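You operate a simulated robot arm through the tools that you are given. There is no shell and no other tool.

You are at the controls of a simulated two-armed robot. One attempt, no reset.

Task
Power up the fitted drive slowly to the voltmeter's green band.
Fine: red button out, unlock, red switch on, supply dial up in small steps; no trip; do not start the motor.

The check looks at the end state, three seconds after you hand in, the way a careful person would. Anything else that was tipped, shoved, dropped, spilled or broken makes it a failure.

Robot
Two 7-joint arms with fingered hands on one trunk that stands fixed in place. Base frame: the origin is at the foot of the trunk, x ahead of it, y to its left, z up; the work surface is at about z = 72. Readings come in cm, degrees, newtons and seconds.
The left shoulder is at [5, 21.4, 86.9], the right one opposite. With the tool pointing down near the work surface each hand reaches from about 42 to 90 cm from the base axis, measured 20 degrees to its own side. Payload 3 kg a hand.
The tool frame of a hand sits at the grasp point between the pads (the TCP): z along the fingers, y along the line on which they close. The tips reach 2.6 cm beyond it. The gripper opens to 13.2 cm; its body begins 7.3 cm behind the TCP. The gripper is a hand of 3 fingers: y runs from the thumb to the fingers, the wrist lies at [0, 0, -22.9] in the tool frame, and closing takes about 1.5 s.
Orientation is that of the tool frame in the base frame, as a unit quaternion [w, x, y, z]. With the fingers straight down and closing along the base's y, the tool's x points along the base's -x, its y along +y and its z along -z.

Tools
- The arms move only by the tool play_rows. It takes "left_targets", "right_targets" or both (then of equal length, played together; a hand with none holds still); each is a list that holds one entry, the list of rows, each a list of 7 numbers: the turn, a rotation vector about the tool's x, y, z in units of 5 degrees (1.0 is 5 degrees), then the shift along the tool's x, y, z in units of 20 mm (1.0 is 20 mm), then the finger opening in mm, from 0 to 132. In form: [[[rx, ry, rz, tx, ty, tz, fingers], ...]]. A call has 1 to 20 rows; each row shifts and turns the commanded pose from where the row before left it, along the tool's axes as they then stand. A call with a number of a shift or a turn outside -1 to 1 is refused whole. Each row takes 0.2 s and may step no farther than 5 cm and 8.6 degrees from the row before; otherwise, or with a gripper value out of range, the whole call is refused. A pose out of reach is approached as far as the arm can. The call stops where the force on the tool passes 60 N (or 10 N more than at its start, if that is more) or the arm is blocked; 0.2 s more then pass. The fingers move at their own pace (about 7.2 cm/s each) and stop on an object; they squeeze with about 23 N. The grip force told is the motor's: it shows also when the fingers shut on nothing. Time passes only in rows, and 0.2 s behind the last, so rows that do not move let the fingers close. The reply holds the time, the measured pose of the TCP, the force on the tool along the base axes, the opening and the grip force, in the units named above and with some noise, with the torque about the TCP (base axes, N m) and any sound that the robot's microphone picked up.
- Cameras (640 x 400 px; columns grow to the right, rows downward): "scene" is now at [2.3, -4.48, 150.03]; the picture's right is [-0.52, -0.86, 0.00], its down [-0.56, 0.34, -0.76] and it looks along [0.65, -0.39, -0.65] (base axes); focal length 310 px, centre (320, 200). "left" rides on the left gripper at [-6.2, 0.3, -9.2] in its tool frame; the picture's right is [-0.05, -1.00, 0.00], its down [0.83, -0.04, -0.56] and it looks along [0.55, -0.03, 0.83] (tool axes); focal length 230 px, centre (320, 200). "right" rides on the right gripper at [6.2, 0.3, -9.2] in its tool frame; the picture's right is [-0.05, 1.00, 0.00], its down [-0.83, -0.04, -0.56] and it looks along [-0.55, -0.03, 0.83] (tool axes); focal length 230 px, centre (320, 200). There is no depth. A picture from a camera that has moved, and an enlarged one, comes with that camera's place and axes in the base frame and with its lens.
- snapshot(camera): a new picture of that camera. It takes no simulated time.
- preshape(shape, hand): the hand has 3 fingers and takes this shape, open, in about a second: jaw (thumb against the fingers, like two jaws); tri (thumb and two fingers); tip (a fingertip pinch); poke (one finger out to press); point (the index stretched); flat (the hand flat); cup (the hand cupped); fist (a fist). The gripper value then closes the fingers along that shape, each until it touches; the sizes above hold for jaw. It gives what a move gives, with no picture.
- turn_head(pan, tilt): turns the head with the scene camera to pan (to the left, within 86 degrees either way) and tilt (down, from -29 to 69), counted from straight ahead of the robot. It gives what a move gives.
- zoom(camera, box): a new picture of the part [left, top, right, bottom] of that camera's present view, enlarged. It takes no simulated time.
- finish_job(): hands the job in; it is judged then, once.

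Nothing tells you positions but the pictures and the camera data. Unless the task says otherwise, let go and move clear before handing in.

The tools are called as name(argument=value, ...) on one line, values as JSON. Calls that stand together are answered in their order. play_rows: Moves the arms, as the interface text tells. Its arguments: {"type":"object","properties":{"left_targets":{"type":"array"},"right_targets":{"type":"array"}},"required":[]} The other tools are called the same way: preshape (shape, hand) gives the hand a shape; turn_head (pan, tilt) turns the head that bears the scene camera; snapshot (camera) takes a picture; zoom (camera, box) takes an enlarged picture of a part of a camera's view; finish_job () hands the job in.

At the start:

```text
time: 0.0
left_tcp_pos: [43.58, -2.26, 125.28]
left_ee_rot: [0.0, 0.27, 0.963, 0.001]
left_ft_force: [0.1, -0.2, -0.1]
left_ft_torque: [0.0, -0.01, 0.01]
left_grip_width: 13.19
left_finger_force: 0.2
left_shape: jaw
right_tcp_pos: [35.19, -40.03, 124.81]
right_ee_rot: [-0.001, 0.271, 0.963, 0.0]
right_ft_force: [-0.4, -0.2, 0.3]
right_ft_torque: [0.02, 0.01, 0.02]
right_grip_width: 13.19
right_finger_force: 0.0
right_shape: jaw
head pan, tilt (commanded): [-31.2, 40.6]
```

scene: 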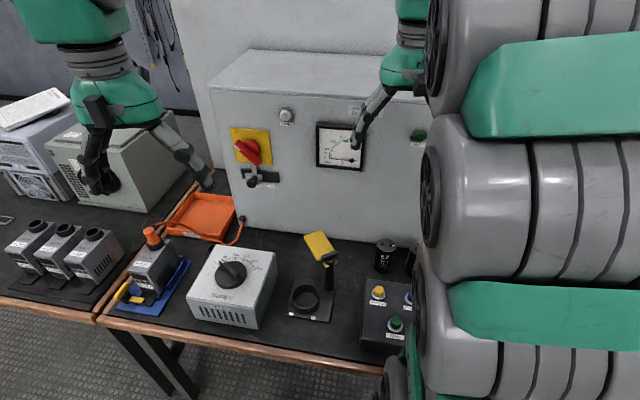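
right: 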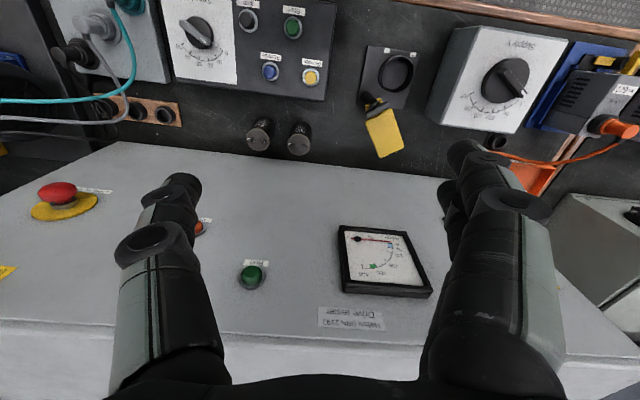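
left: 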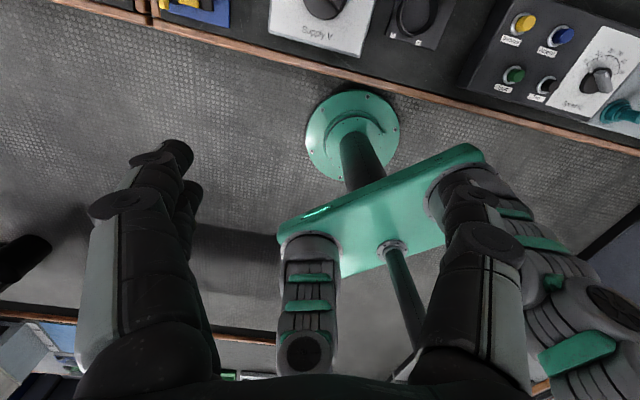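

I see a drive tester cabinet with a red rotary switch (with a padlock/lock-out bar below), a voltmeter, lamps, a red emergency button on the right part, a supply dial box in front, a key/tag holder with yellow tag, and a button box. I will look closer at each part before moving anything.

zoom(camera="scene", box=[200, 90, 440, 240])

zoom(camera="scene", box=[100, 200, 440, 360])

zoom(camera="right", box=[0, 0, 320, 200])

zoom(camera="right", box=[320, 0, 640, 200])

zoom(camera="left", box=[320, 0, 640, 200])

```text
2.67 times, centred on (320, 165) of scene
camera zoom: at [2.3, -4.48, 150.03], right [-0.52, -0.86, 0.0], down [-0.56, 0.34, -0.76], along [0.65, -0.39, -0.65], focal length 827 px, centre (320, 293)
```

zoom: 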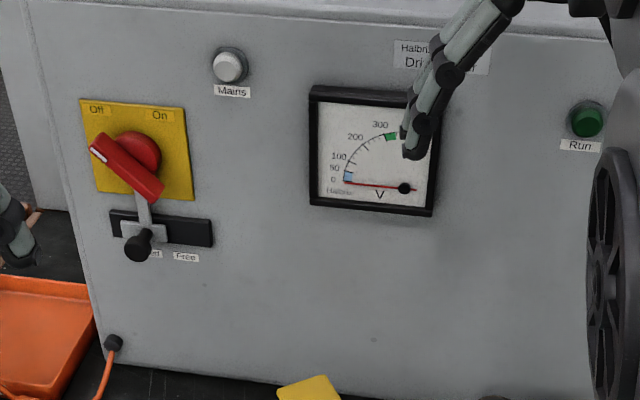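

```text
1.88 times, centred on (270, 280) of scene
camera zoom: at [2.3, -4.48, 150.03], right [-0.52, -0.86, 0.0], down [-0.56, 0.34, -0.76], along [0.65, -0.39, -0.65], focal length 584 px, centre (414, 49)
```

zoom: 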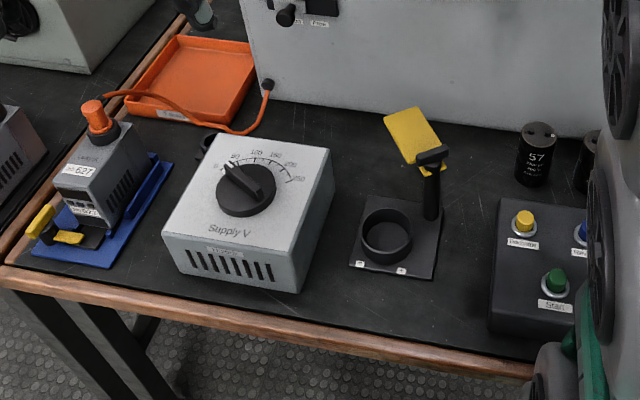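

```text
2.00 times, centred on (160, 100) of right
camera zoom: at [30.24, -36.6, 134.15], right [0.56, 0.83, 0.0], down [0.69, -0.47, 0.56], along [0.46, -0.31, -0.83], focal length 460 px, centre (640, 400)
```

zoom: 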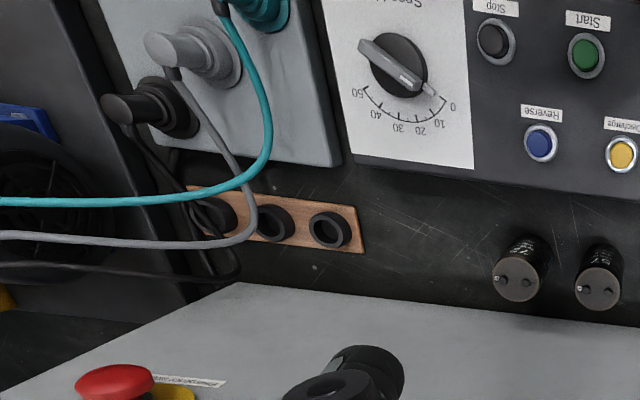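

```text
2.00 times, centred on (480, 100) of right
camera zoom: at [30.24, -36.6, 134.15], right [0.56, 0.83, 0.0], down [0.69, -0.47, 0.56], along [0.46, -0.31, -0.83], focal length 460 px, centre (0, 400)
```

zoom: 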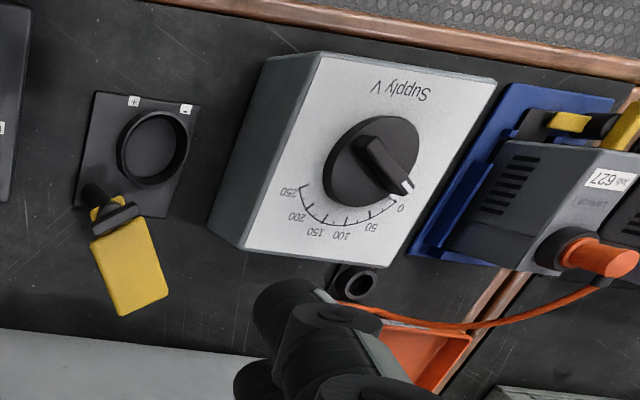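

```text
2.00 times, centred on (480, 100) of left
camera zoom: at [48.85, -5.25, 134.47], right [-0.48, -0.88, 0.0], down [-0.73, 0.4, 0.56], along [-0.49, 0.26, -0.83], focal length 460 px, centre (0, 400)
```

zoom: 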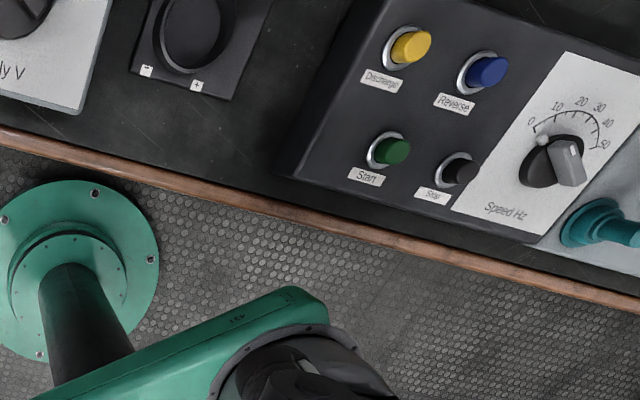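

I need a better look at the red button, its label and the rest of the bench; I'll enlarge it and turn the head around.

zoom(camera="right", box=[0, 150, 140, 240])

zoom(camera="right", box=[200, 210, 440, 340])

zoom(camera="scene", box=[210, 110, 300, 200])

turn_head(pan=-50, tilt=35)

snapshot(camera="scene")

```text
4.44 times, centred on (70, 195) of right
camera zoom: at [30.24, -36.6, 134.15], right [0.56, 0.83, 0.0], down [0.69, -0.47, 0.56], along [0.46, -0.31, -0.83], focal length 1022 px, centre (1431, 222)
```

zoom: 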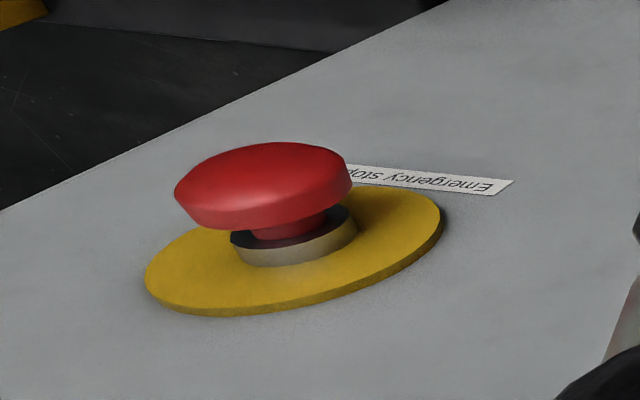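

```text
2.67 times, centred on (320, 275) of right
camera zoom: at [30.24, -36.6, 134.15], right [0.56, 0.83, 0.0], down [0.69, -0.47, 0.56], along [0.46, -0.31, -0.83], focal length 614 px, centre (320, 0)
```

zoom: 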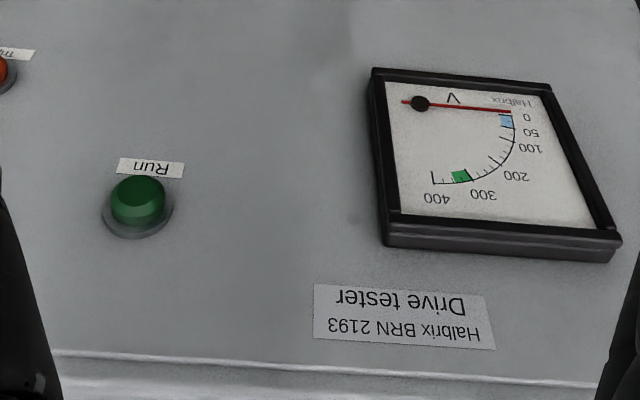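

```text
4.44 times, centred on (255, 155) of scene
camera zoom: at [2.3, -4.48, 150.03], right [-0.52, -0.86, 0.0], down [-0.56, 0.34, -0.76], along [0.65, -0.39, -0.65], focal length 1378 px, centre (609, 400)
```

zoom: 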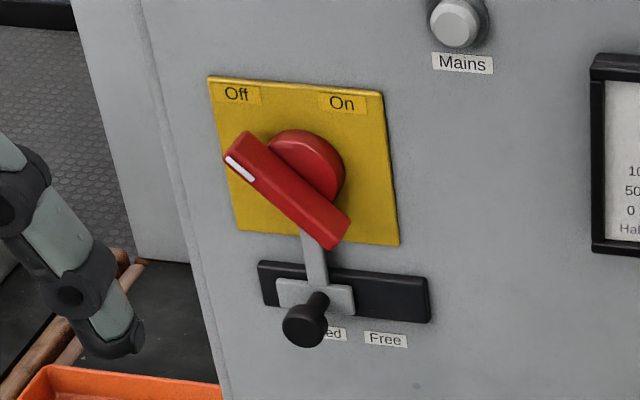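

```text
time: 0.8
left_tcp_pos: [43.58, -2.34, 125.25]
left_ee_rot: [0.001, 0.271, 0.963, 0.0]
left_ft_force: [-0.5, 0.0, 0.7]
left_ft_torque: [0.0, 0.0, 0.02]
left_grip_width: 13.16
left_finger_force: 0.0
left_shape: jaw
right_tcp_pos: [35.26, -40.12, 124.86]
right_ee_rot: [0.0, 0.271, 0.963, 0.0]
right_ft_force: [0.4, -0.3, 0.4]
right_ft_torque: [0.01, 0.02, 0.02]
right_grip_width: 13.18
right_finger_force: 0.1
right_shape: jaw
head pan, tilt (commanded): [-50.0, 35.0]
```

```text
taken
camera scene: at [0.72, -6.84, 150.87], right [-0.77, -0.64, 0.0], down [-0.37, 0.44, -0.82], along [0.53, -0.63, -0.57], focal length 310 px, centre (320, 200)
```

scene: 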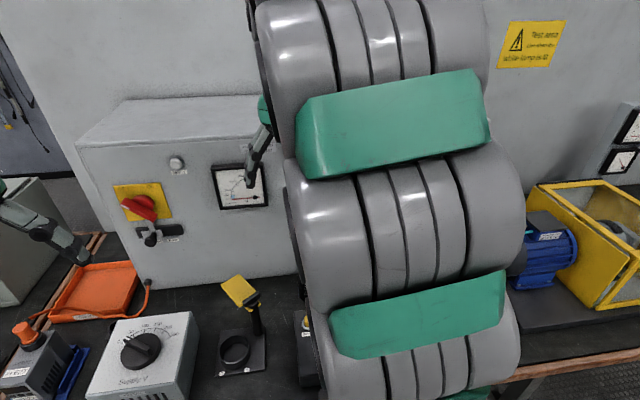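

The face of the cabinet holds the red switch (off, slider at "Locked") at about [72,-26,107], the voltmeter at [56,-47,105] and, on its right, the red emergency stop at about [22,-81,104]; the supply knob is at about [55,-10,83]. I'll first swing the right hand, tilted, along the face to look at the red button.

play_rows(right_targets=[[[0, 0, 0, 0, -1, 0, 132], [0, 0, 0, 0, -1, 0, 132], [0, -1, 0, 0, -1, 0, 132], [0, -1, 0, 0, -1, 0, 132], [0, -1, 0, 0, -1, 0, 132], [0, -1, 0, 0, -1, 0, 132], [0, -1, 0, 0, -1, 0, 132], [0, -1, 0, 0, -1, 0, 132], [0, -1, 0, 0, -1, 0, 132], [0, -1, 0, 0, -1, 0, 132]]])

snapshot(camera="right")

snapshot(camera="scene")

```text
time: 3.0
left_tcp_pos: [43.52, -2.25, 125.25]
left_ee_rot: [0.0, 0.271, 0.963, 0.0]
left_ft_force: [-0.2, 0.1, -0.1]
left_ft_torque: [-0.02, -0.01, 0.0]
left_grip_width: 13.2
left_finger_force: 0.2
left_shape: jaw
right_tcp_pos: [24.82, -57.13, 124.97]
right_ee_rot: [0.329, 0.255, 0.904, -0.093]
right_ft_force: [0.8, 0.2, -0.3]
right_ft_torque: [-0.02, 0.0, 0.02]
right_grip_width: 13.18
right_finger_force: 0.2
right_shape: jaw
head pan, tilt (commanded): [-50.0, 35.0]
```

```text
taken
camera right: at [15.97, -51.37, 128.05], right [0.55, 0.83, 0.03], down [0.22, -0.18, 0.96], along [0.8, -0.52, -0.28], focal length 230 px, centre (320, 200)
```

right: 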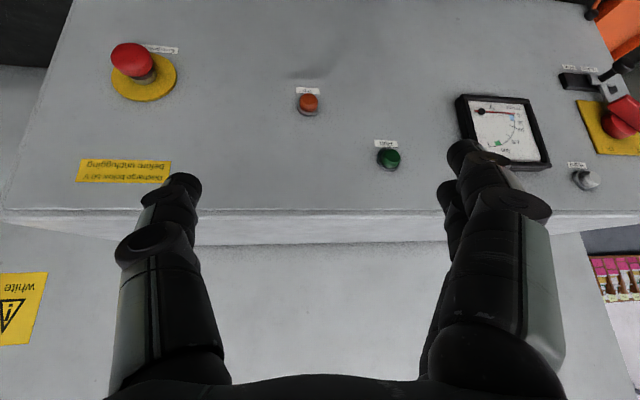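

```text
taken
camera scene: at [0.72, -6.85, 150.88], right [-0.77, -0.64, 0.0], down [-0.37, 0.44, -0.82], along [0.53, -0.63, -0.57], focal length 310 px, centre (320, 200)
```

scene: 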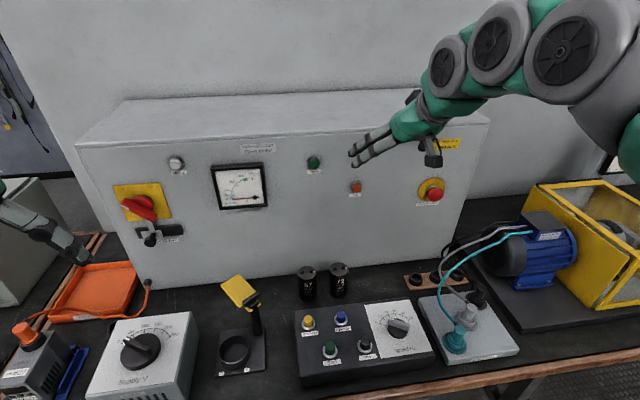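

The view is now clear: emergency stop cap at about [22.4,-81.3,103.4]. Let me enlarge it to see whether it is pressed in.

zoom(camera="right", box=[80, 20, 208, 110])

zoom(camera="scene", box=[390, 150, 470, 220])

zoom(camera="scene", box=[100, 140, 280, 260])

zoom(camera="scene", box=[290, 230, 530, 380])

zoom(camera="right", box=[440, 40, 640, 200])

```text
4.44 times, centred on (144, 65) of right
camera zoom: at [15.97, -51.37, 128.05], right [0.55, 0.83, 0.03], down [0.22, -0.18, 0.96], along [0.8, -0.52, -0.28], focal length 1022 px, centre (1102, 800)
```

zoom: 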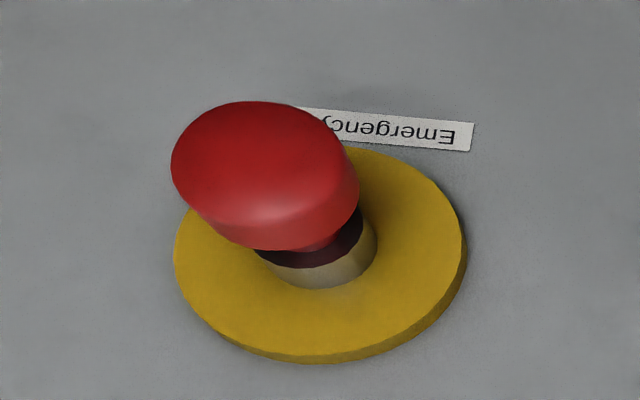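

```text
5.71 times, centred on (430, 185) of scene
camera zoom: at [0.72, -6.85, 150.88], right [-0.77, -0.64, 0.0], down [-0.37, 0.44, -0.82], along [0.53, -0.63, -0.57], focal length 1772 px, centre (-309, 286)
```

zoom: 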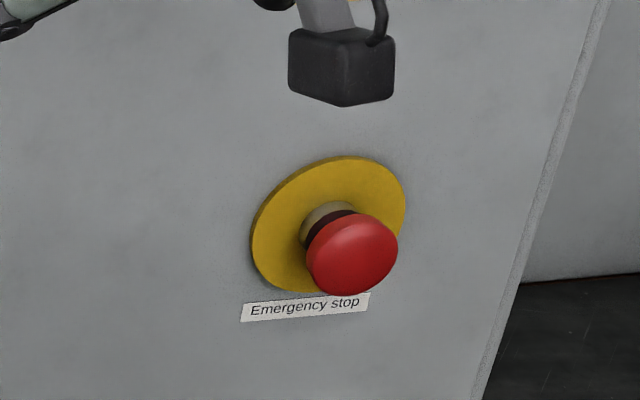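

```text
3.33 times, centred on (190, 200) of scene
camera zoom: at [0.72, -6.85, 150.88], right [-0.77, -0.64, 0.0], down [-0.37, 0.44, -0.82], along [0.53, -0.63, -0.57], focal length 1034 px, centre (753, 200)
```

zoom: 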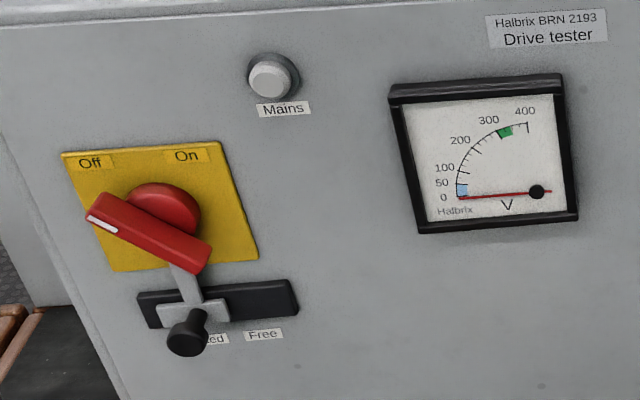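

```text
2.67 times, centred on (410, 305) of scene
camera zoom: at [0.72, -6.85, 150.88], right [-0.77, -0.64, 0.0], down [-0.37, 0.44, -0.82], along [0.53, -0.63, -0.57], focal length 827 px, centre (80, -80)
```

zoom: 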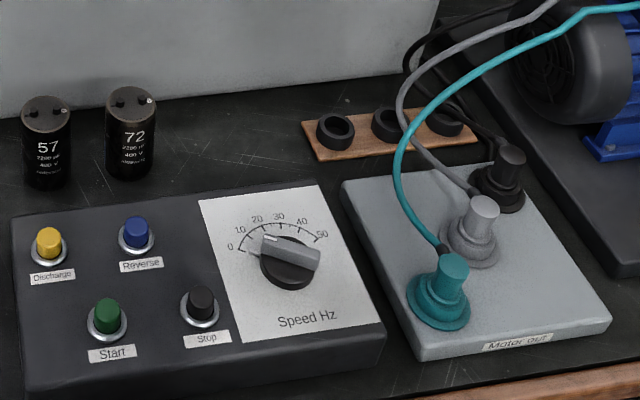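

```text
2.50 times, centred on (540, 120) of right
camera zoom: at [15.97, -51.37, 128.05], right [0.55, 0.83, 0.03], down [0.22, -0.18, 0.96], along [0.8, -0.52, -0.28], focal length 575 px, centre (-230, 400)
```

zoom: 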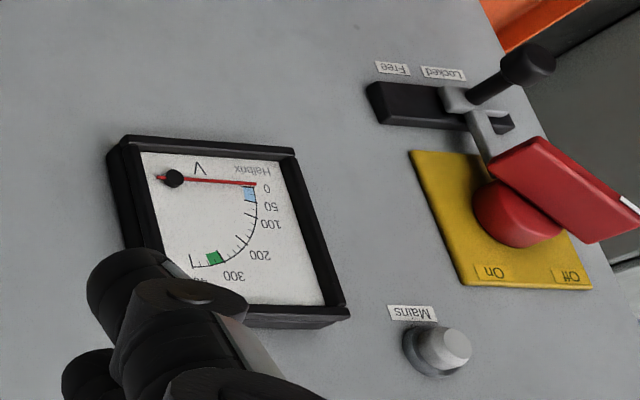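

The button stands some way out of its collar but I can't tell yet whether it is latched in, so I'll grip its cap and pull gently. First I turn the right hand so it faces the cabinet, about 30° below horizontal.

play_rows(right_targets=[[[0, -1, 0, 0, 0, 0, 132], [0, -1, 0, 0, 0, 0, 132], [0, -1, 0, 0, 0, 0, 132], [0, -1, 0, 0, 0, 0, 132], [0.92, 0, 0.53, 0, 0, 0, 132], [0.92, 0, 0.53, 0, 0, 0, 132]]])

```text
time: 4.4
left_tcp_pos: [43.58, -2.35, 125.15]
left_ee_rot: [0.0, 0.271, 0.963, 0.0]
left_ft_force: [0.5, 0.1, -0.5]
left_ft_torque: [0.01, 0.01, -0.01]
left_grip_width: 13.19
left_finger_force: 0.1
left_shape: jaw
right_tcp_pos: [24.7, -57.04, 124.85]
right_ee_rot: [0.467, 0.311, 0.808, -0.179]
right_ft_force: [-0.6, -0.8, 0.5]
right_ft_torque: [0.01, 0.02, -0.04]
right_grip_width: 13.18
right_finger_force: 0.1
right_shape: jaw
head pan, tilt (commanded): [-50.0, 35.0]
```

The hand orientation is as intended. Now I move it to a spot 12 cm short of the button along the approach line.

play_rows(right_targets=[[[0, 0, 0, 0.53, -0.92, 0.53, 132], [0, 0, 0, 0.53, -0.92, 0.53, 132], [0, 0, 0, 0.53, -0.92, 0.53, 132], [0, 0, 0, 0.53, -0.92, 0.53, 132], [0, 0, 0, 0.53, -0.92, 0.53, 132], [0, 0, 0, 0.53, -0.92, 0.53, 132], [0, 0, 0, 0.53, -0.92, 0.53, 132], [0, 0, 0, 0.53, -0.92, 0.53, 132], [0, 0, 0, 0.53, -0.92, 0.53, 132], [0, 0, 0, 0.53, -0.92, 0.53, 132], [0, 0, 0, 0.53, -0.92, 0.53, 132]]])

snapshot(camera="right")

snapshot(camera="scene")

```text
time: 6.8
left_tcp_pos: [43.51, -2.31, 125.24]
left_ee_rot: [0.0, 0.271, 0.963, -0.001]
left_ft_force: [0.0, -0.3, 0.8]
left_ft_torque: [-0.01, 0.04, 0.01]
left_grip_width: 13.19
left_finger_force: 0.0
left_shape: jaw
right_tcp_pos: [14.45, -74.91, 108.8]
right_ee_rot: [0.466, 0.31, 0.809, -0.179]
right_ft_force: [-0.1, -0.5, 0.2]
right_ft_torque: [0.01, -0.01, -0.01]
right_grip_width: 13.19
right_finger_force: 0.0
right_shape: jaw
head pan, tilt (commanded): [-50.0, 35.0]
```

```text
taken
camera right: at [6.5, -67.27, 108.21], right [0.69, 0.73, 0.04], down [-0.08, 0.01, 1.0], along [0.72, -0.69, 0.06], focal length 230 px, centre (320, 200)
```

right: 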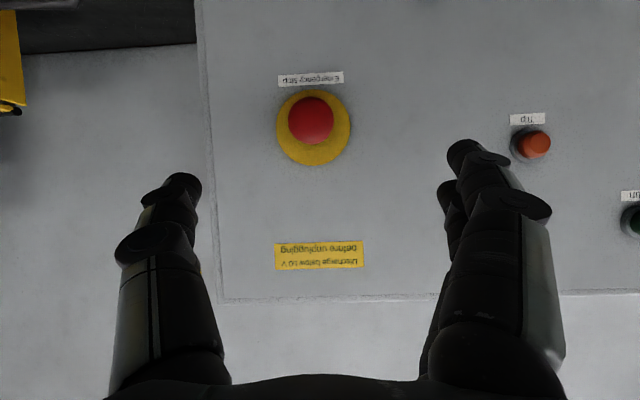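

```text
taken
camera scene: at [0.72, -6.85, 150.88], right [-0.77, -0.64, 0.0], down [-0.37, 0.44, -0.82], along [0.53, -0.63, -0.57], focal length 310 px, centre (320, 200)
```

scene: 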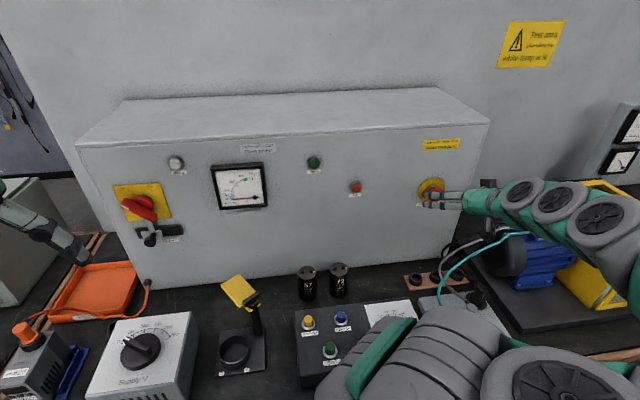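

The button is centred between the fingers in the view. I'll enlarge to measure it precisely and to check the height of the cables under the hand.

zoom(camera="right", box=[260, 60, 380, 180])

zoom(camera="scene", box=[390, 150, 550, 290])

```text
3.33 times, centred on (320, 120) of right
camera zoom: at [6.5, -67.27, 108.21], right [0.69, 0.73, 0.04], down [-0.08, 0.01, 1.0], along [0.72, -0.69, 0.06], focal length 767 px, centre (320, 467)
```

zoom: 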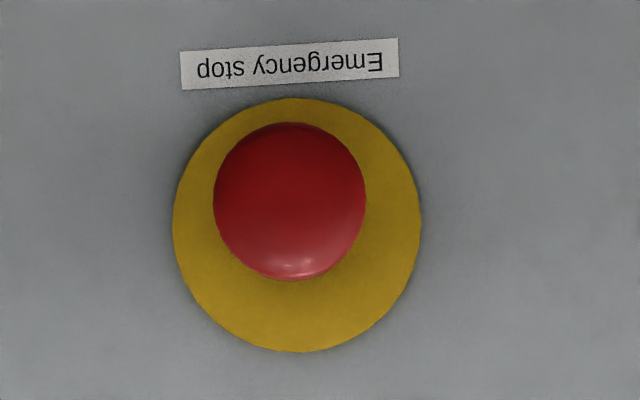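

```text
2.86 times, centred on (470, 220) of scene
camera zoom: at [0.72, -6.85, 150.88], right [-0.77, -0.64, 0.0], down [-0.37, 0.44, -0.82], along [0.53, -0.63, -0.57], focal length 886 px, centre (-109, 143)
```

zoom: 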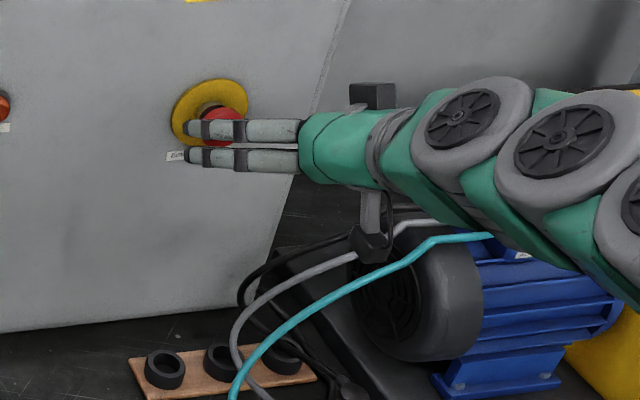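

The button rim is at about [22.4,-83.2,101.8], cap about 4.3 cm wide; cables stay roughly 10 cm below the hand. I move the open fingers around the cap.

play_rows(right_targets=[[[0, 0, 0, 0.051, -0.062, 0.911, 132], [0, 0, 0, 0.051, -0.062, 0.911, 132], [0, 0, 0, 0.051, -0.062, 0.911, 132], [0, 0, 0, 0.051, -0.062, 0.911, 132], [0, 0, 0, 0.051, -0.062, 0.911, 132], [0, 0, 0, 0.051, -0.062, 0.911, 132], [0, 0, 0, 0.051, -0.062, 0.911, 132]]])

snapshot(camera="right")

zoom(camera="scene", box=[390, 150, 550, 290])

```text
time: 8.4
left_tcp_pos: [43.65, -2.25, 125.27]
left_ee_rot: [-0.001, 0.27, 0.963, 0.0]
left_ft_force: [-0.1, -0.4, -0.2]
left_ft_torque: [-0.02, 0.04, 0.0]
left_grip_width: 13.18
left_finger_force: 0.1
left_shape: jaw
right_tcp_pos: [21.84, -82.82, 101.94]
right_ee_rot: [0.467, 0.311, 0.808, -0.179]
right_ft_force: [0.7, 1.1, -0.2]
right_ft_torque: [0.01, -0.02, 0.01]
right_grip_width: 13.18
right_finger_force: 0.1
right_shape: jaw
head pan, tilt (commanded): [-50.0, 35.0]
```

```text
taken
camera right: at [14.03, -75.25, 101.33], right [0.69, 0.72, 0.04], down [-0.08, 0.01, 1.0], along [0.72, -0.69, 0.06], focal length 230 px, centre (320, 200)
```

right: 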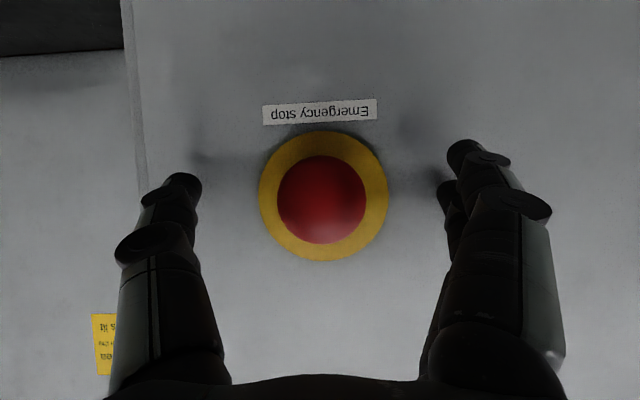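

```text
2.86 times, centred on (470, 220) of scene
camera zoom: at [0.72, -6.85, 150.88], right [-0.77, -0.64, 0.0], down [-0.37, 0.44, -0.82], along [0.53, -0.63, -0.57], focal length 886 px, centre (-109, 143)
```

zoom: 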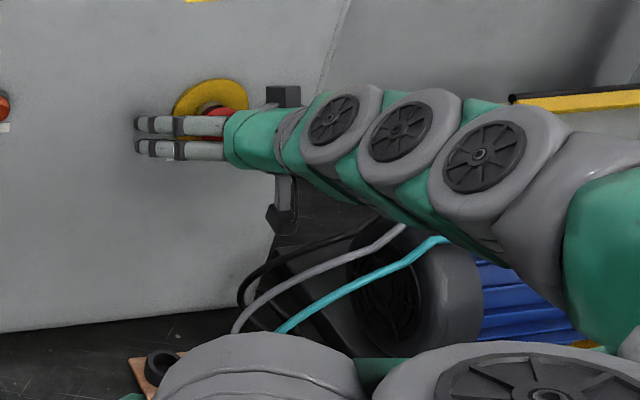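

The cap is dead centre at the grasp point. I close the fingers on it.

play_rows(right_targets=[[[0, 0, 0, 0, 0, 0, 30], [0, 0, 0, 0, 0, 0, 30], [0, 0, 0, 0, 0, 0, 30], [0, 0, 0, 0, 0, 0, 30], [0, 0, 0, 0, 0, 0, 30], [0, 0, 0, 0, 0, 0, 30], [0, 0, 0, 0, 0, 0, 30], [0, 0, 0, 0, 0, 0, 30]]])

snapshot(camera="right")

```text
time: 10.2
left_tcp_pos: [43.62, -2.33, 125.15]
left_ee_rot: [0.0, 0.271, 0.963, 0.0]
left_ft_force: [-0.1, 0.4, 0.4]
left_ft_torque: [-0.02, 0.02, 0.02]
left_grip_width: 13.2
left_finger_force: 0.0
left_shape: jaw
right_tcp_pos: [21.91, -82.76, 101.99]
right_ee_rot: [0.467, 0.31, 0.808, -0.179]
right_ft_force: [-2.2, -1.7, 0.7]
right_ft_torque: [0.01, 0.03, -0.04]
right_grip_width: 3.16
right_finger_force: 0.0
right_shape: jaw
head pan, tilt (commanded): [-50.0, 35.0]
```

```text
taken
camera right: at [14.04, -75.21, 101.32], right [0.69, 0.72, 0.04], down [-0.08, 0.01, 1.0], along [0.72, -0.69, 0.06], focal length 230 px, centre (320, 200)
```

right: 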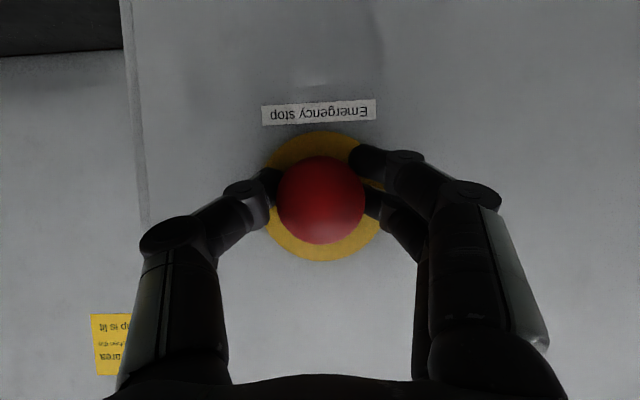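

The fingertips have gone in behind the cap, hooked around its stem. I close a little more and look again.

play_rows(right_targets=[[[0, 0, 0, 0, 0, 0, 0], [0, 0, 0, 0, 0, 0, 0], [0, 0, 0, 0, 0, 0, 0], [0, 0, 0, 0, 0, 0, 0]]])

snapshot(camera="right")

```text
time: 11.2
left_tcp_pos: [43.62, -2.22, 125.42]
left_ee_rot: [0.0, 0.271, 0.963, 0.0]
left_ft_force: [0.0, -0.5, -0.5]
left_ft_torque: [-0.02, -0.01, 0.01]
left_grip_width: 13.22
left_finger_force: 0.1
left_shape: jaw
right_tcp_pos: [22.01, -82.84, 102.0]
right_ee_rot: [0.467, 0.31, 0.809, -0.179]
right_ft_force: [0.7, -1.6, -6.8]
right_ft_torque: [0.07, 0.11, -0.03]
right_grip_width: 2.64
right_finger_force: 23.6
right_shape: jaw
head pan, tilt (commanded): [-50.0, 35.0]
```

```text
taken
camera right: at [14.06, -75.2, 101.3], right [0.69, 0.72, 0.05], down [-0.08, 0.01, 1.0], along [0.72, -0.69, 0.06], focal length 230 px, centre (320, 200)
```

right: 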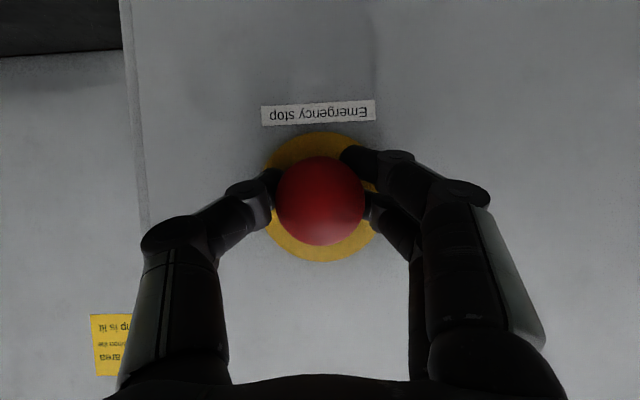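

Grip is firm (23.6 N). Now I pull straight out of the face in small steps and watch the force.

play_rows(right_targets=[[[0, 0, 0, 0.05, 0, -0.0866, 0], [0, 0, 0, 0.05, 0, -0.0866, 0], [0, 0, 0, 0.05, 0, -0.0866, 0], [0, 0, 0, 0, 0, 0, 0]]])

snapshot(camera="right")

```text
time: 12.2
left_tcp_pos: [43.58, -2.3, 125.25]
left_ee_rot: [0.0, 0.271, 0.963, 0.0]
left_ft_force: [0.6, -0.2, -0.5]
left_ft_torque: [0.0, 0.01, 0.02]
left_grip_width: 13.19
left_finger_force: 0.0
left_shape: jaw
right_tcp_pos: [21.5, -82.41, 101.97]
right_ee_rot: [0.467, 0.311, 0.808, -0.18]
right_ft_force: [0.2, -2.6, -15.1]
right_ft_torque: [0.13, 0.14, 0.0]
right_grip_width: 2.62
right_finger_force: 22.5
right_shape: jaw
head pan, tilt (commanded): [-50.0, 35.0]
```

```text
taken
camera right: at [13.56, -74.74, 101.35], right [0.69, 0.72, 0.04], down [-0.08, 0.01, 1.0], along [0.72, -0.69, 0.06], focal length 230 px, centre (320, 200)
```

right: 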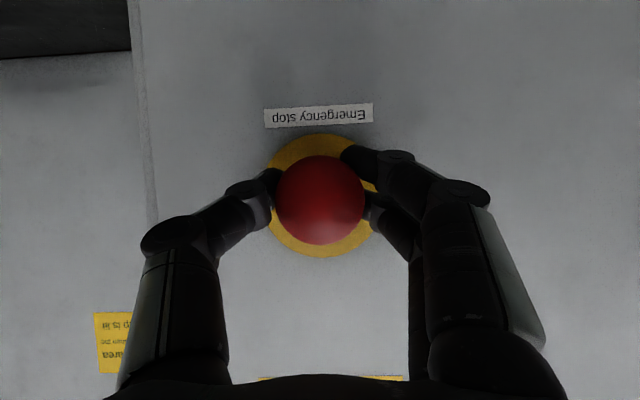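

The cap moved outward with the hand about 6 mm with little resistance, so it had been latched in (or is spring-loaded). I pull a little farther to find the end of its travel.

play_rows(right_targets=[[[0, 0, 0, 0.05, 0, -0.0866, 0], [0, 0, 0, 0.05, 0, -0.0866, 0], [0, 0, 0, 0, 0, 0, 0]]])

zoom(camera="right", box=[220, 80, 420, 280])

```text
time: 13.0
left_tcp_pos: [43.65, -2.29, 125.16]
left_ee_rot: [0.0, 0.271, 0.963, 0.0]
left_ft_force: [-0.6, 0.1, 0.4]
left_ft_torque: [-0.01, -0.01, -0.02]
left_grip_width: 13.2
left_finger_force: 0.0
left_shape: jaw
right_tcp_pos: [21.06, -82.13, 101.84]
right_ee_rot: [0.467, 0.31, 0.809, -0.179]
right_ft_force: [1.5, -0.6, -13.7]
right_ft_torque: [0.14, 0.17, -0.01]
right_grip_width: 2.61
right_finger_force: 22.9
right_shape: jaw
head pan, tilt (commanded): [-50.0, 35.0]
```

```text
2.00 times, centred on (320, 180) of right
camera zoom: at [13.22, -74.49, 101.33], right [0.69, 0.73, 0.05], down [-0.08, 0.01, 1.0], along [0.72, -0.69, 0.06], focal length 460 px, centre (320, 240)
```

zoom: 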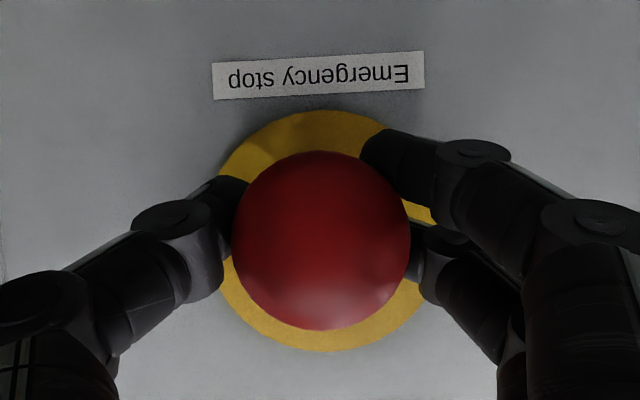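

The cap keeps following, now 1 cm out. I continue another few millimetres until there is a stop.

play_rows(right_targets=[[[0, 0, 0, 0.05, 0, -0.0866, 0], [0, 0, 0, 0.05, 0, -0.0866, 0], [0, 0, 0, 0, 0, 0, 0]]])

zoom(camera="right", box=[220, 80, 420, 280])

```text
time: 13.8
left_tcp_pos: [43.66, -2.3, 125.25]
left_ee_rot: [0.0, 0.271, 0.963, 0.0]
left_ft_force: [0.0, 0.2, 0.0]
left_ft_torque: [-0.02, 0.02, 0.02]
left_grip_width: 13.19
left_finger_force: 0.0
left_shape: jaw
right_tcp_pos: [20.86, -81.76, 101.88]
right_ee_rot: [0.467, 0.311, 0.808, -0.18]
right_ft_force: [6.1, -2.9, -8.2]
right_ft_torque: [0.08, 0.07, -0.04]
right_grip_width: 2.61
right_finger_force: 23.0
right_shape: jaw
head pan, tilt (commanded): [-50.0, 35.0]
```

```text
2.00 times, centred on (320, 180) of right
camera zoom: at [12.92, -74.22, 101.3], right [0.69, 0.72, 0.04], down [-0.08, 0.01, 1.0], along [0.72, -0.69, 0.06], focal length 460 px, centre (320, 240)
```

zoom: 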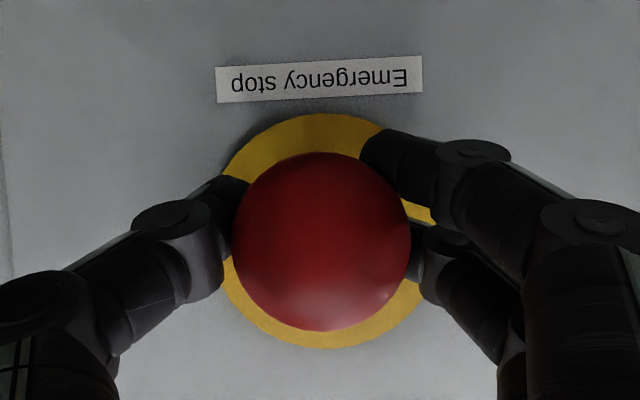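

Resistance is starting (about 6.5 N). A little more.

play_rows(right_targets=[[[0, 0, 0, 0.05, 0, -0.0866, 0], [0, 0, 0, 0.05, 0, -0.0866, 0], [0, 0, 0, 0, 0, 0, 0]]])

zoom(camera="right", box=[220, 80, 420, 280])

```text
time: 14.6
left_tcp_pos: [43.63, -2.28, 125.27]
left_ee_rot: [0.0, 0.27, 0.963, 0.0]
left_ft_force: [-0.6, -0.4, 0.4]
left_ft_torque: [-0.01, 0.0, -0.04]
left_grip_width: 13.18
left_finger_force: 0.0
left_shape: jaw
right_tcp_pos: [20.64, -81.59, 101.98]
right_ee_rot: [0.468, 0.31, 0.808, -0.179]
right_ft_force: [33.3, -36.6, -0.8]
right_ft_torque: [-0.04, -0.12, -0.35]
right_grip_width: 2.39
right_finger_force: 22.8
right_shape: jaw
head pan, tilt (commanded): [-50.0, 35.0]
```

```text
2.00 times, centred on (320, 180) of right
camera zoom: at [12.78, -73.94, 101.31], right [0.69, 0.73, 0.04], down [-0.08, 0.01, 1.0], along [0.72, -0.69, 0.07], focal length 460 px, centre (320, 240)
```

zoom: 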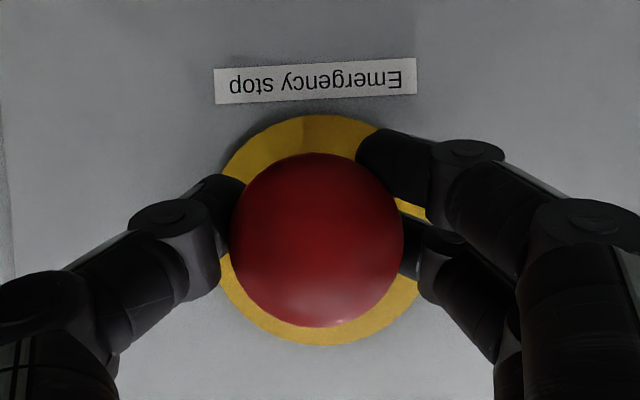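

That is the end stop (about 49 N). I relax the pull by 3 mm, open the fingers and back out slowly.

play_rows(right_targets=[[[0, 0, 0, -0.05, 0, 0.0866, 0], [0, 0, 0, -0.025, 0, 0.0433, 0], [0, 0, 0, 0, 0, 0, 132], [0, 0, 0, 0, 0, 0, 132], [0, 0, 0, 0, 0, 0, 132], [0, 0, 0, 0, 0, 0, 132], [0, 0, 0, 0, 0, 0, 132], [0, 0, 0, 0, 0, 0, 132], [0, 0, 0, 0, 0, 0, 132]]])

zoom(camera="right", box=[220, 80, 420, 280])

```text
time: 16.6
left_tcp_pos: [43.53, -2.23, 125.32]
left_ee_rot: [0.0, 0.271, 0.963, 0.0]
left_ft_force: [0.0, -0.2, 0.3]
left_ft_torque: [-0.04, 0.0, 0.0]
left_grip_width: 13.18
left_finger_force: 0.0
left_shape: jaw
right_tcp_pos: [20.69, -81.7, 101.92]
right_ee_rot: [0.467, 0.311, 0.808, -0.18]
right_ft_force: [-0.3, 0.1, -0.7]
right_ft_torque: [-0.01, -0.03, 0.0]
right_grip_width: 13.21
right_finger_force: 0.2
right_shape: jaw
head pan, tilt (commanded): [-50.0, 35.0]
```

```text
2.00 times, centred on (320, 180) of right
camera zoom: at [12.82, -74.12, 101.3], right [0.69, 0.72, 0.04], down [-0.08, 0.01, 1.0], along [0.72, -0.69, 0.06], focal length 460 px, centre (320, 240)
```

zoom: 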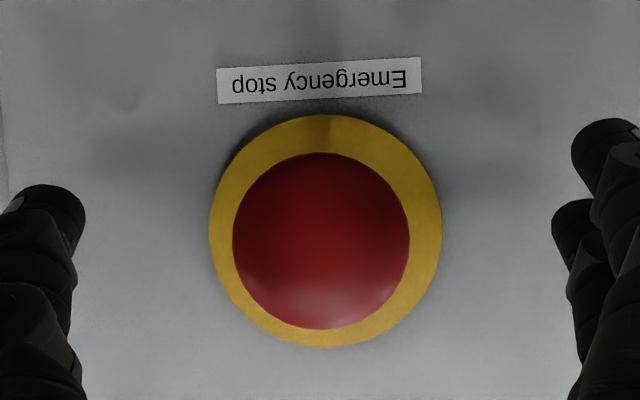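

The button now stands about 1.5 cm farther out and stays there. I retract the right hand along its approach line and verify from the head camera.

play_rows(right_targets=[[[0, 0, 0, 0, 0, -0.5, 132], [0, 0, 0, 0, 0, -0.8, 132], [0, 0, 0, 0, 0, -1, 132], [0, 0, 0, 0, 0, -1, 132], [0, 0, 0, 0, 0, -1, 132], [0, 0, 0, 0, 0, -1, 132], [0, 0, 0, -0.7, 0.5, 0, 132], [0, 0, 0, -0.7, 0.5, 0, 132], [0, 0, 0, -0.7, 0.5, 0, 132], [0, 0, 0, -0.7, 0.5, 0, 132], [0, 0, 0, -0.7, 0.5, 0, 132], [0, 0, 0, -0.7, 0.5, 0, 132]]])

snapshot(camera="right")

snapshot(camera="scene")

zoom(camera="scene", box=[390, 150, 470, 220])

```text
time: 19.2
left_tcp_pos: [43.55, -2.26, 125.24]
left_ee_rot: [0.001, 0.271, 0.963, 0.0]
left_ft_force: [-0.3, 0.0, 0.2]
left_ft_torque: [-0.02, 0.03, 0.01]
left_grip_width: 13.18
left_finger_force: 0.0
left_shape: jaw
right_tcp_pos: [20.87, -74.03, 114.4]
right_ee_rot: [0.467, 0.311, 0.808, -0.179]
right_ft_force: [-0.4, 1.0, -0.7]
right_ft_torque: [0.01, 0.01, -0.02]
right_grip_width: 13.17
right_finger_force: 0.0
right_shape: jaw
head pan, tilt (commanded): [-50.0, 35.0]
```

```text
taken
camera right: at [13.04, -66.49, 113.8], right [0.69, 0.72, 0.05], down [-0.08, 0.01, 1.0], along [0.72, -0.69, 0.06], focal length 230 px, centre (320, 200)
```

right: 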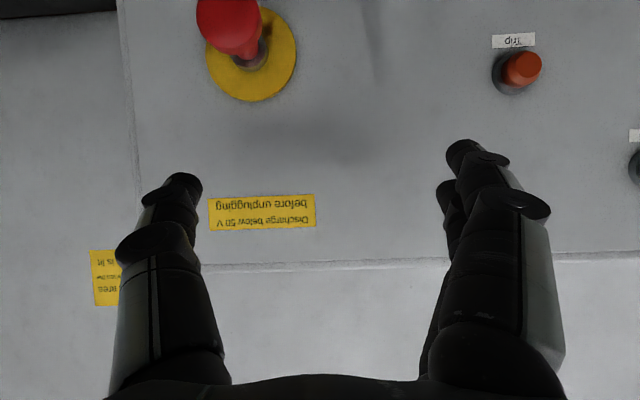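

```text
taken
camera scene: at [0.72, -6.84, 150.88], right [-0.77, -0.64, 0.0], down [-0.37, 0.44, -0.82], along [0.53, -0.63, -0.57], focal length 310 px, centre (320, 200)
```

scene: 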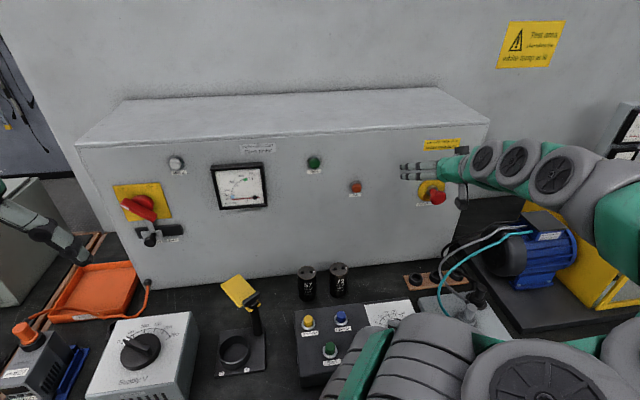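

```text
5.71 times, centred on (430, 185) of scene
camera zoom: at [0.72, -6.84, 150.88], right [-0.77, -0.64, 0.0], down [-0.37, 0.44, -0.82], along [0.53, -0.63, -0.57], focal length 1772 px, centre (-309, 286)
```

zoom: 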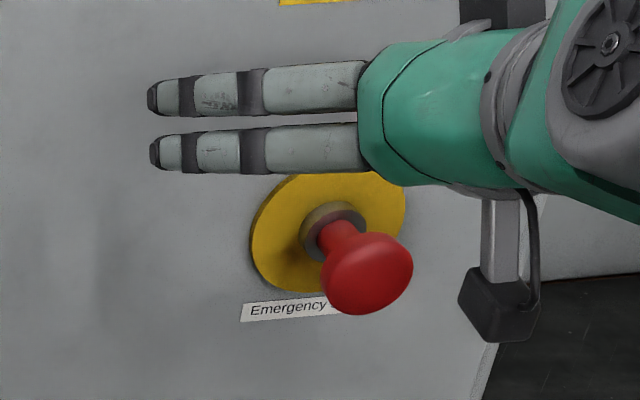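

The red stem is now clearly visible – the emergency stop is out. Next, the left hand: I turn it to face the cabinet (camera on top) while moving it toward the switch area, half of the way first.

play_rows(left_targets=[[[0, -1, 0, -0.513, 0, 0.391, 132], [0, -1, 0, -0.477, 0, 0.434, 132], [0, -1, 0, -0.438, 0, 0.474, 132], [0, -1, 0, -0.395, 0, 0.51, 132], [0, -1, 0, -0.349, 0, 0.543, 132], [0, -1, 0, -0.3, 0, 0.571, 132], [0, -1, 0, -0.249, 0, 0.595, 132], [0, -1, 0, -0.196, 0, 0.615, 132], [0, -1, 0, -0.142, 0, 0.629, 132]]])

snapshot(camera="scene")

```text
time: 21.2
left_tcp_pos: [51.35, -7.22, 118.22]
left_ee_rot: [0.369, 0.249, 0.89, -0.104]
left_ft_force: [0.4, 0.1, -0.3]
left_ft_torque: [-0.01, 0.03, 0.01]
left_grip_width: 13.18
left_finger_force: 0.1
left_shape: jaw
right_tcp_pos: [20.98, -74.14, 114.47]
right_ee_rot: [0.468, 0.31, 0.808, -0.179]
right_ft_force: [0.2, 0.0, 0.1]
right_ft_torque: [-0.03, -0.03, 0.01]
right_grip_width: 13.23
right_finger_force: 0.1
right_shape: jaw
head pan, tilt (commanded): [-50.0, 35.0]
```

```text
taken
camera scene: at [0.72, -6.84, 150.88], right [-0.77, -0.64, 0.0], down [-0.37, 0.44, -0.82], along [0.53, -0.63, -0.57], focal length 310 px, centre (320, 200)
```

scene: 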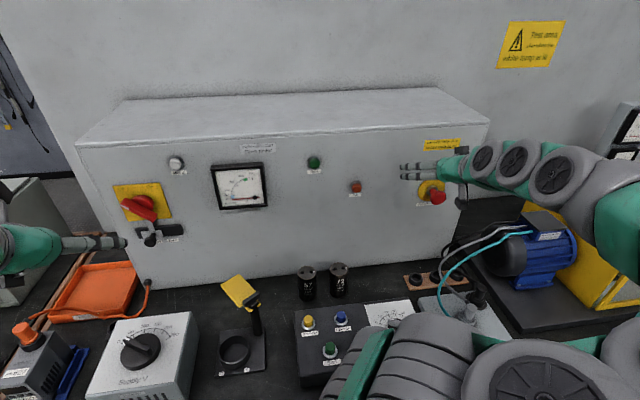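

The left hand is turning toward the cabinet as expected and is well clear. I finish the turn and the yaw alignment.

play_rows(left_targets=[[[0, -1, 0, -0.087, 0, 0.639, 132], [0, -1, 0, -0.031, 0, 0.644, 132], [0, -1, 0, 0.026, 0, 0.645, 132], [0, -1, 0, 0.082, 0, 0.64, 132], [0, -1, 0, 0.137, 0, 0.63, 132], [0, -1, 0, 0.192, 0, 0.616, 132], [0, -1, 0, 0.245, 0, 0.597, 132], [0, -1, 0, 0.296, 0, 0.573, 132], [0, -1, 0, 0.345, 0, 0.545, 132], [0.7, 0, 0, 0, 0, 0, 132], [0.7, 0, 0, 0, 0, 0, 132], [0.63, 0, 0, 0, 0, 0, 132]]])

snapshot(camera="left")

snapshot(camera="scene")

```text
time: 23.8
left_tcp_pos: [61.31, -12.85, 113.43]
left_ee_rot: [0.661, 0.251, 0.661, -0.251]
left_ft_force: [0.4, -0.7, -1.0]
left_ft_torque: [-0.02, 0.03, 0.0]
left_grip_width: 13.18
left_finger_force: 0.1
left_shape: jaw
left hand out of reach, approached as far as the arm can: row 7, 8
right_tcp_pos: [20.98, -74.1, 114.53]
right_ee_rot: [0.467, 0.31, 0.808, -0.18]
right_ft_force: [-0.6, -0.4, -0.9]
right_ft_torque: [0.01, 0.01, -0.05]
right_grip_width: 13.19
right_finger_force: 0.0
right_shape: jaw
head pan, tilt (commanded): [-50.0, 35.0]
```

```text
taken
camera left: at [54.52, -6.58, 119.57], right [-0.66, -0.75, 0.05], down [-0.44, 0.34, -0.83], along [0.6, -0.57, -0.55], focal length 230 px, centre (320, 200)
```

left: 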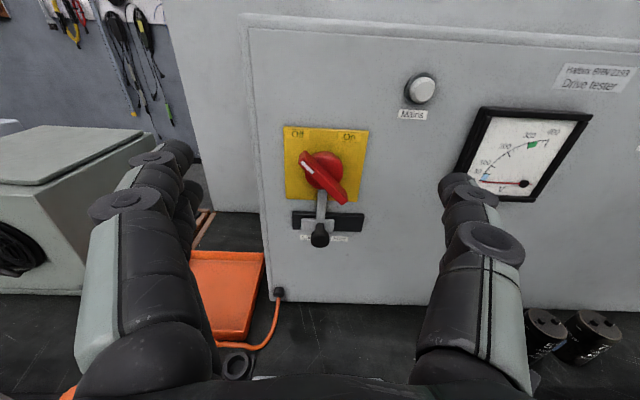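

```text
taken
camera scene: at [0.72, -6.84, 150.88], right [-0.77, -0.64, 0.0], down [-0.37, 0.44, -0.82], along [0.53, -0.63, -0.57], focal length 310 px, centre (320, 200)
```

scene: 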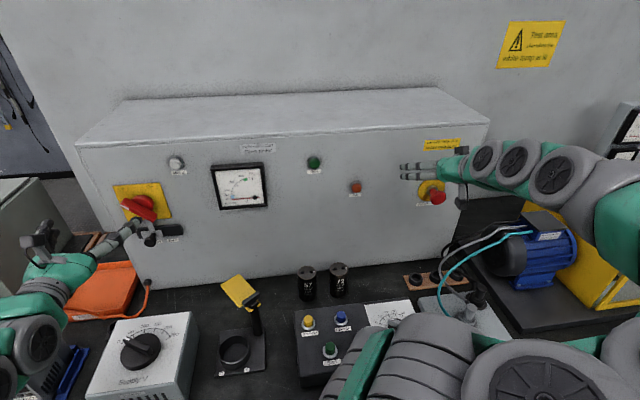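

The left hand now faces the cabinet squarely. I enlarge the switch and lock to measure them.

zoom(camera="left", box=[260, 110, 400, 260])

zoom(camera="scene", box=[60, 160, 220, 280])

```text
2.67 times, centred on (330, 185) of left
camera zoom: at [54.52, -6.58, 119.57], right [-0.66, -0.75, 0.05], down [-0.44, 0.34, -0.83], along [0.6, -0.57, -0.55], focal length 614 px, centre (293, 240)
```

zoom: 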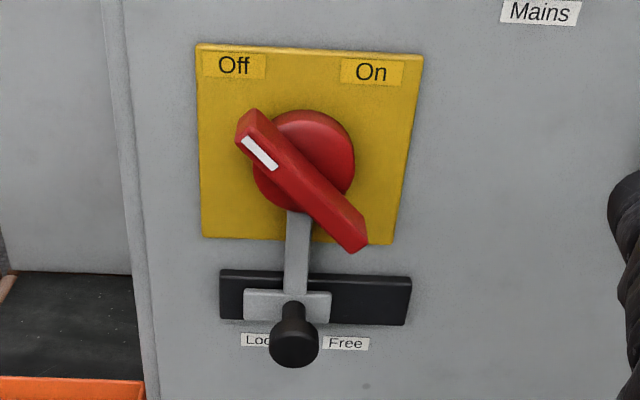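

```text
3.33 times, centred on (140, 220) of scene
camera zoom: at [0.72, -6.84, 150.88], right [-0.77, -0.64, 0.0], down [-0.37, 0.44, -0.82], along [0.53, -0.63, -0.57], focal length 1034 px, centre (920, 133)
```

zoom: 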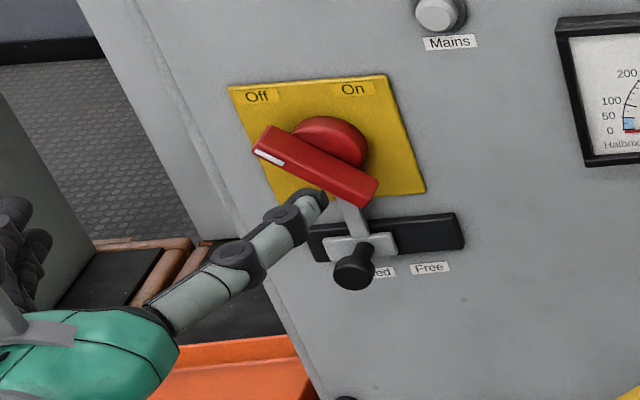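

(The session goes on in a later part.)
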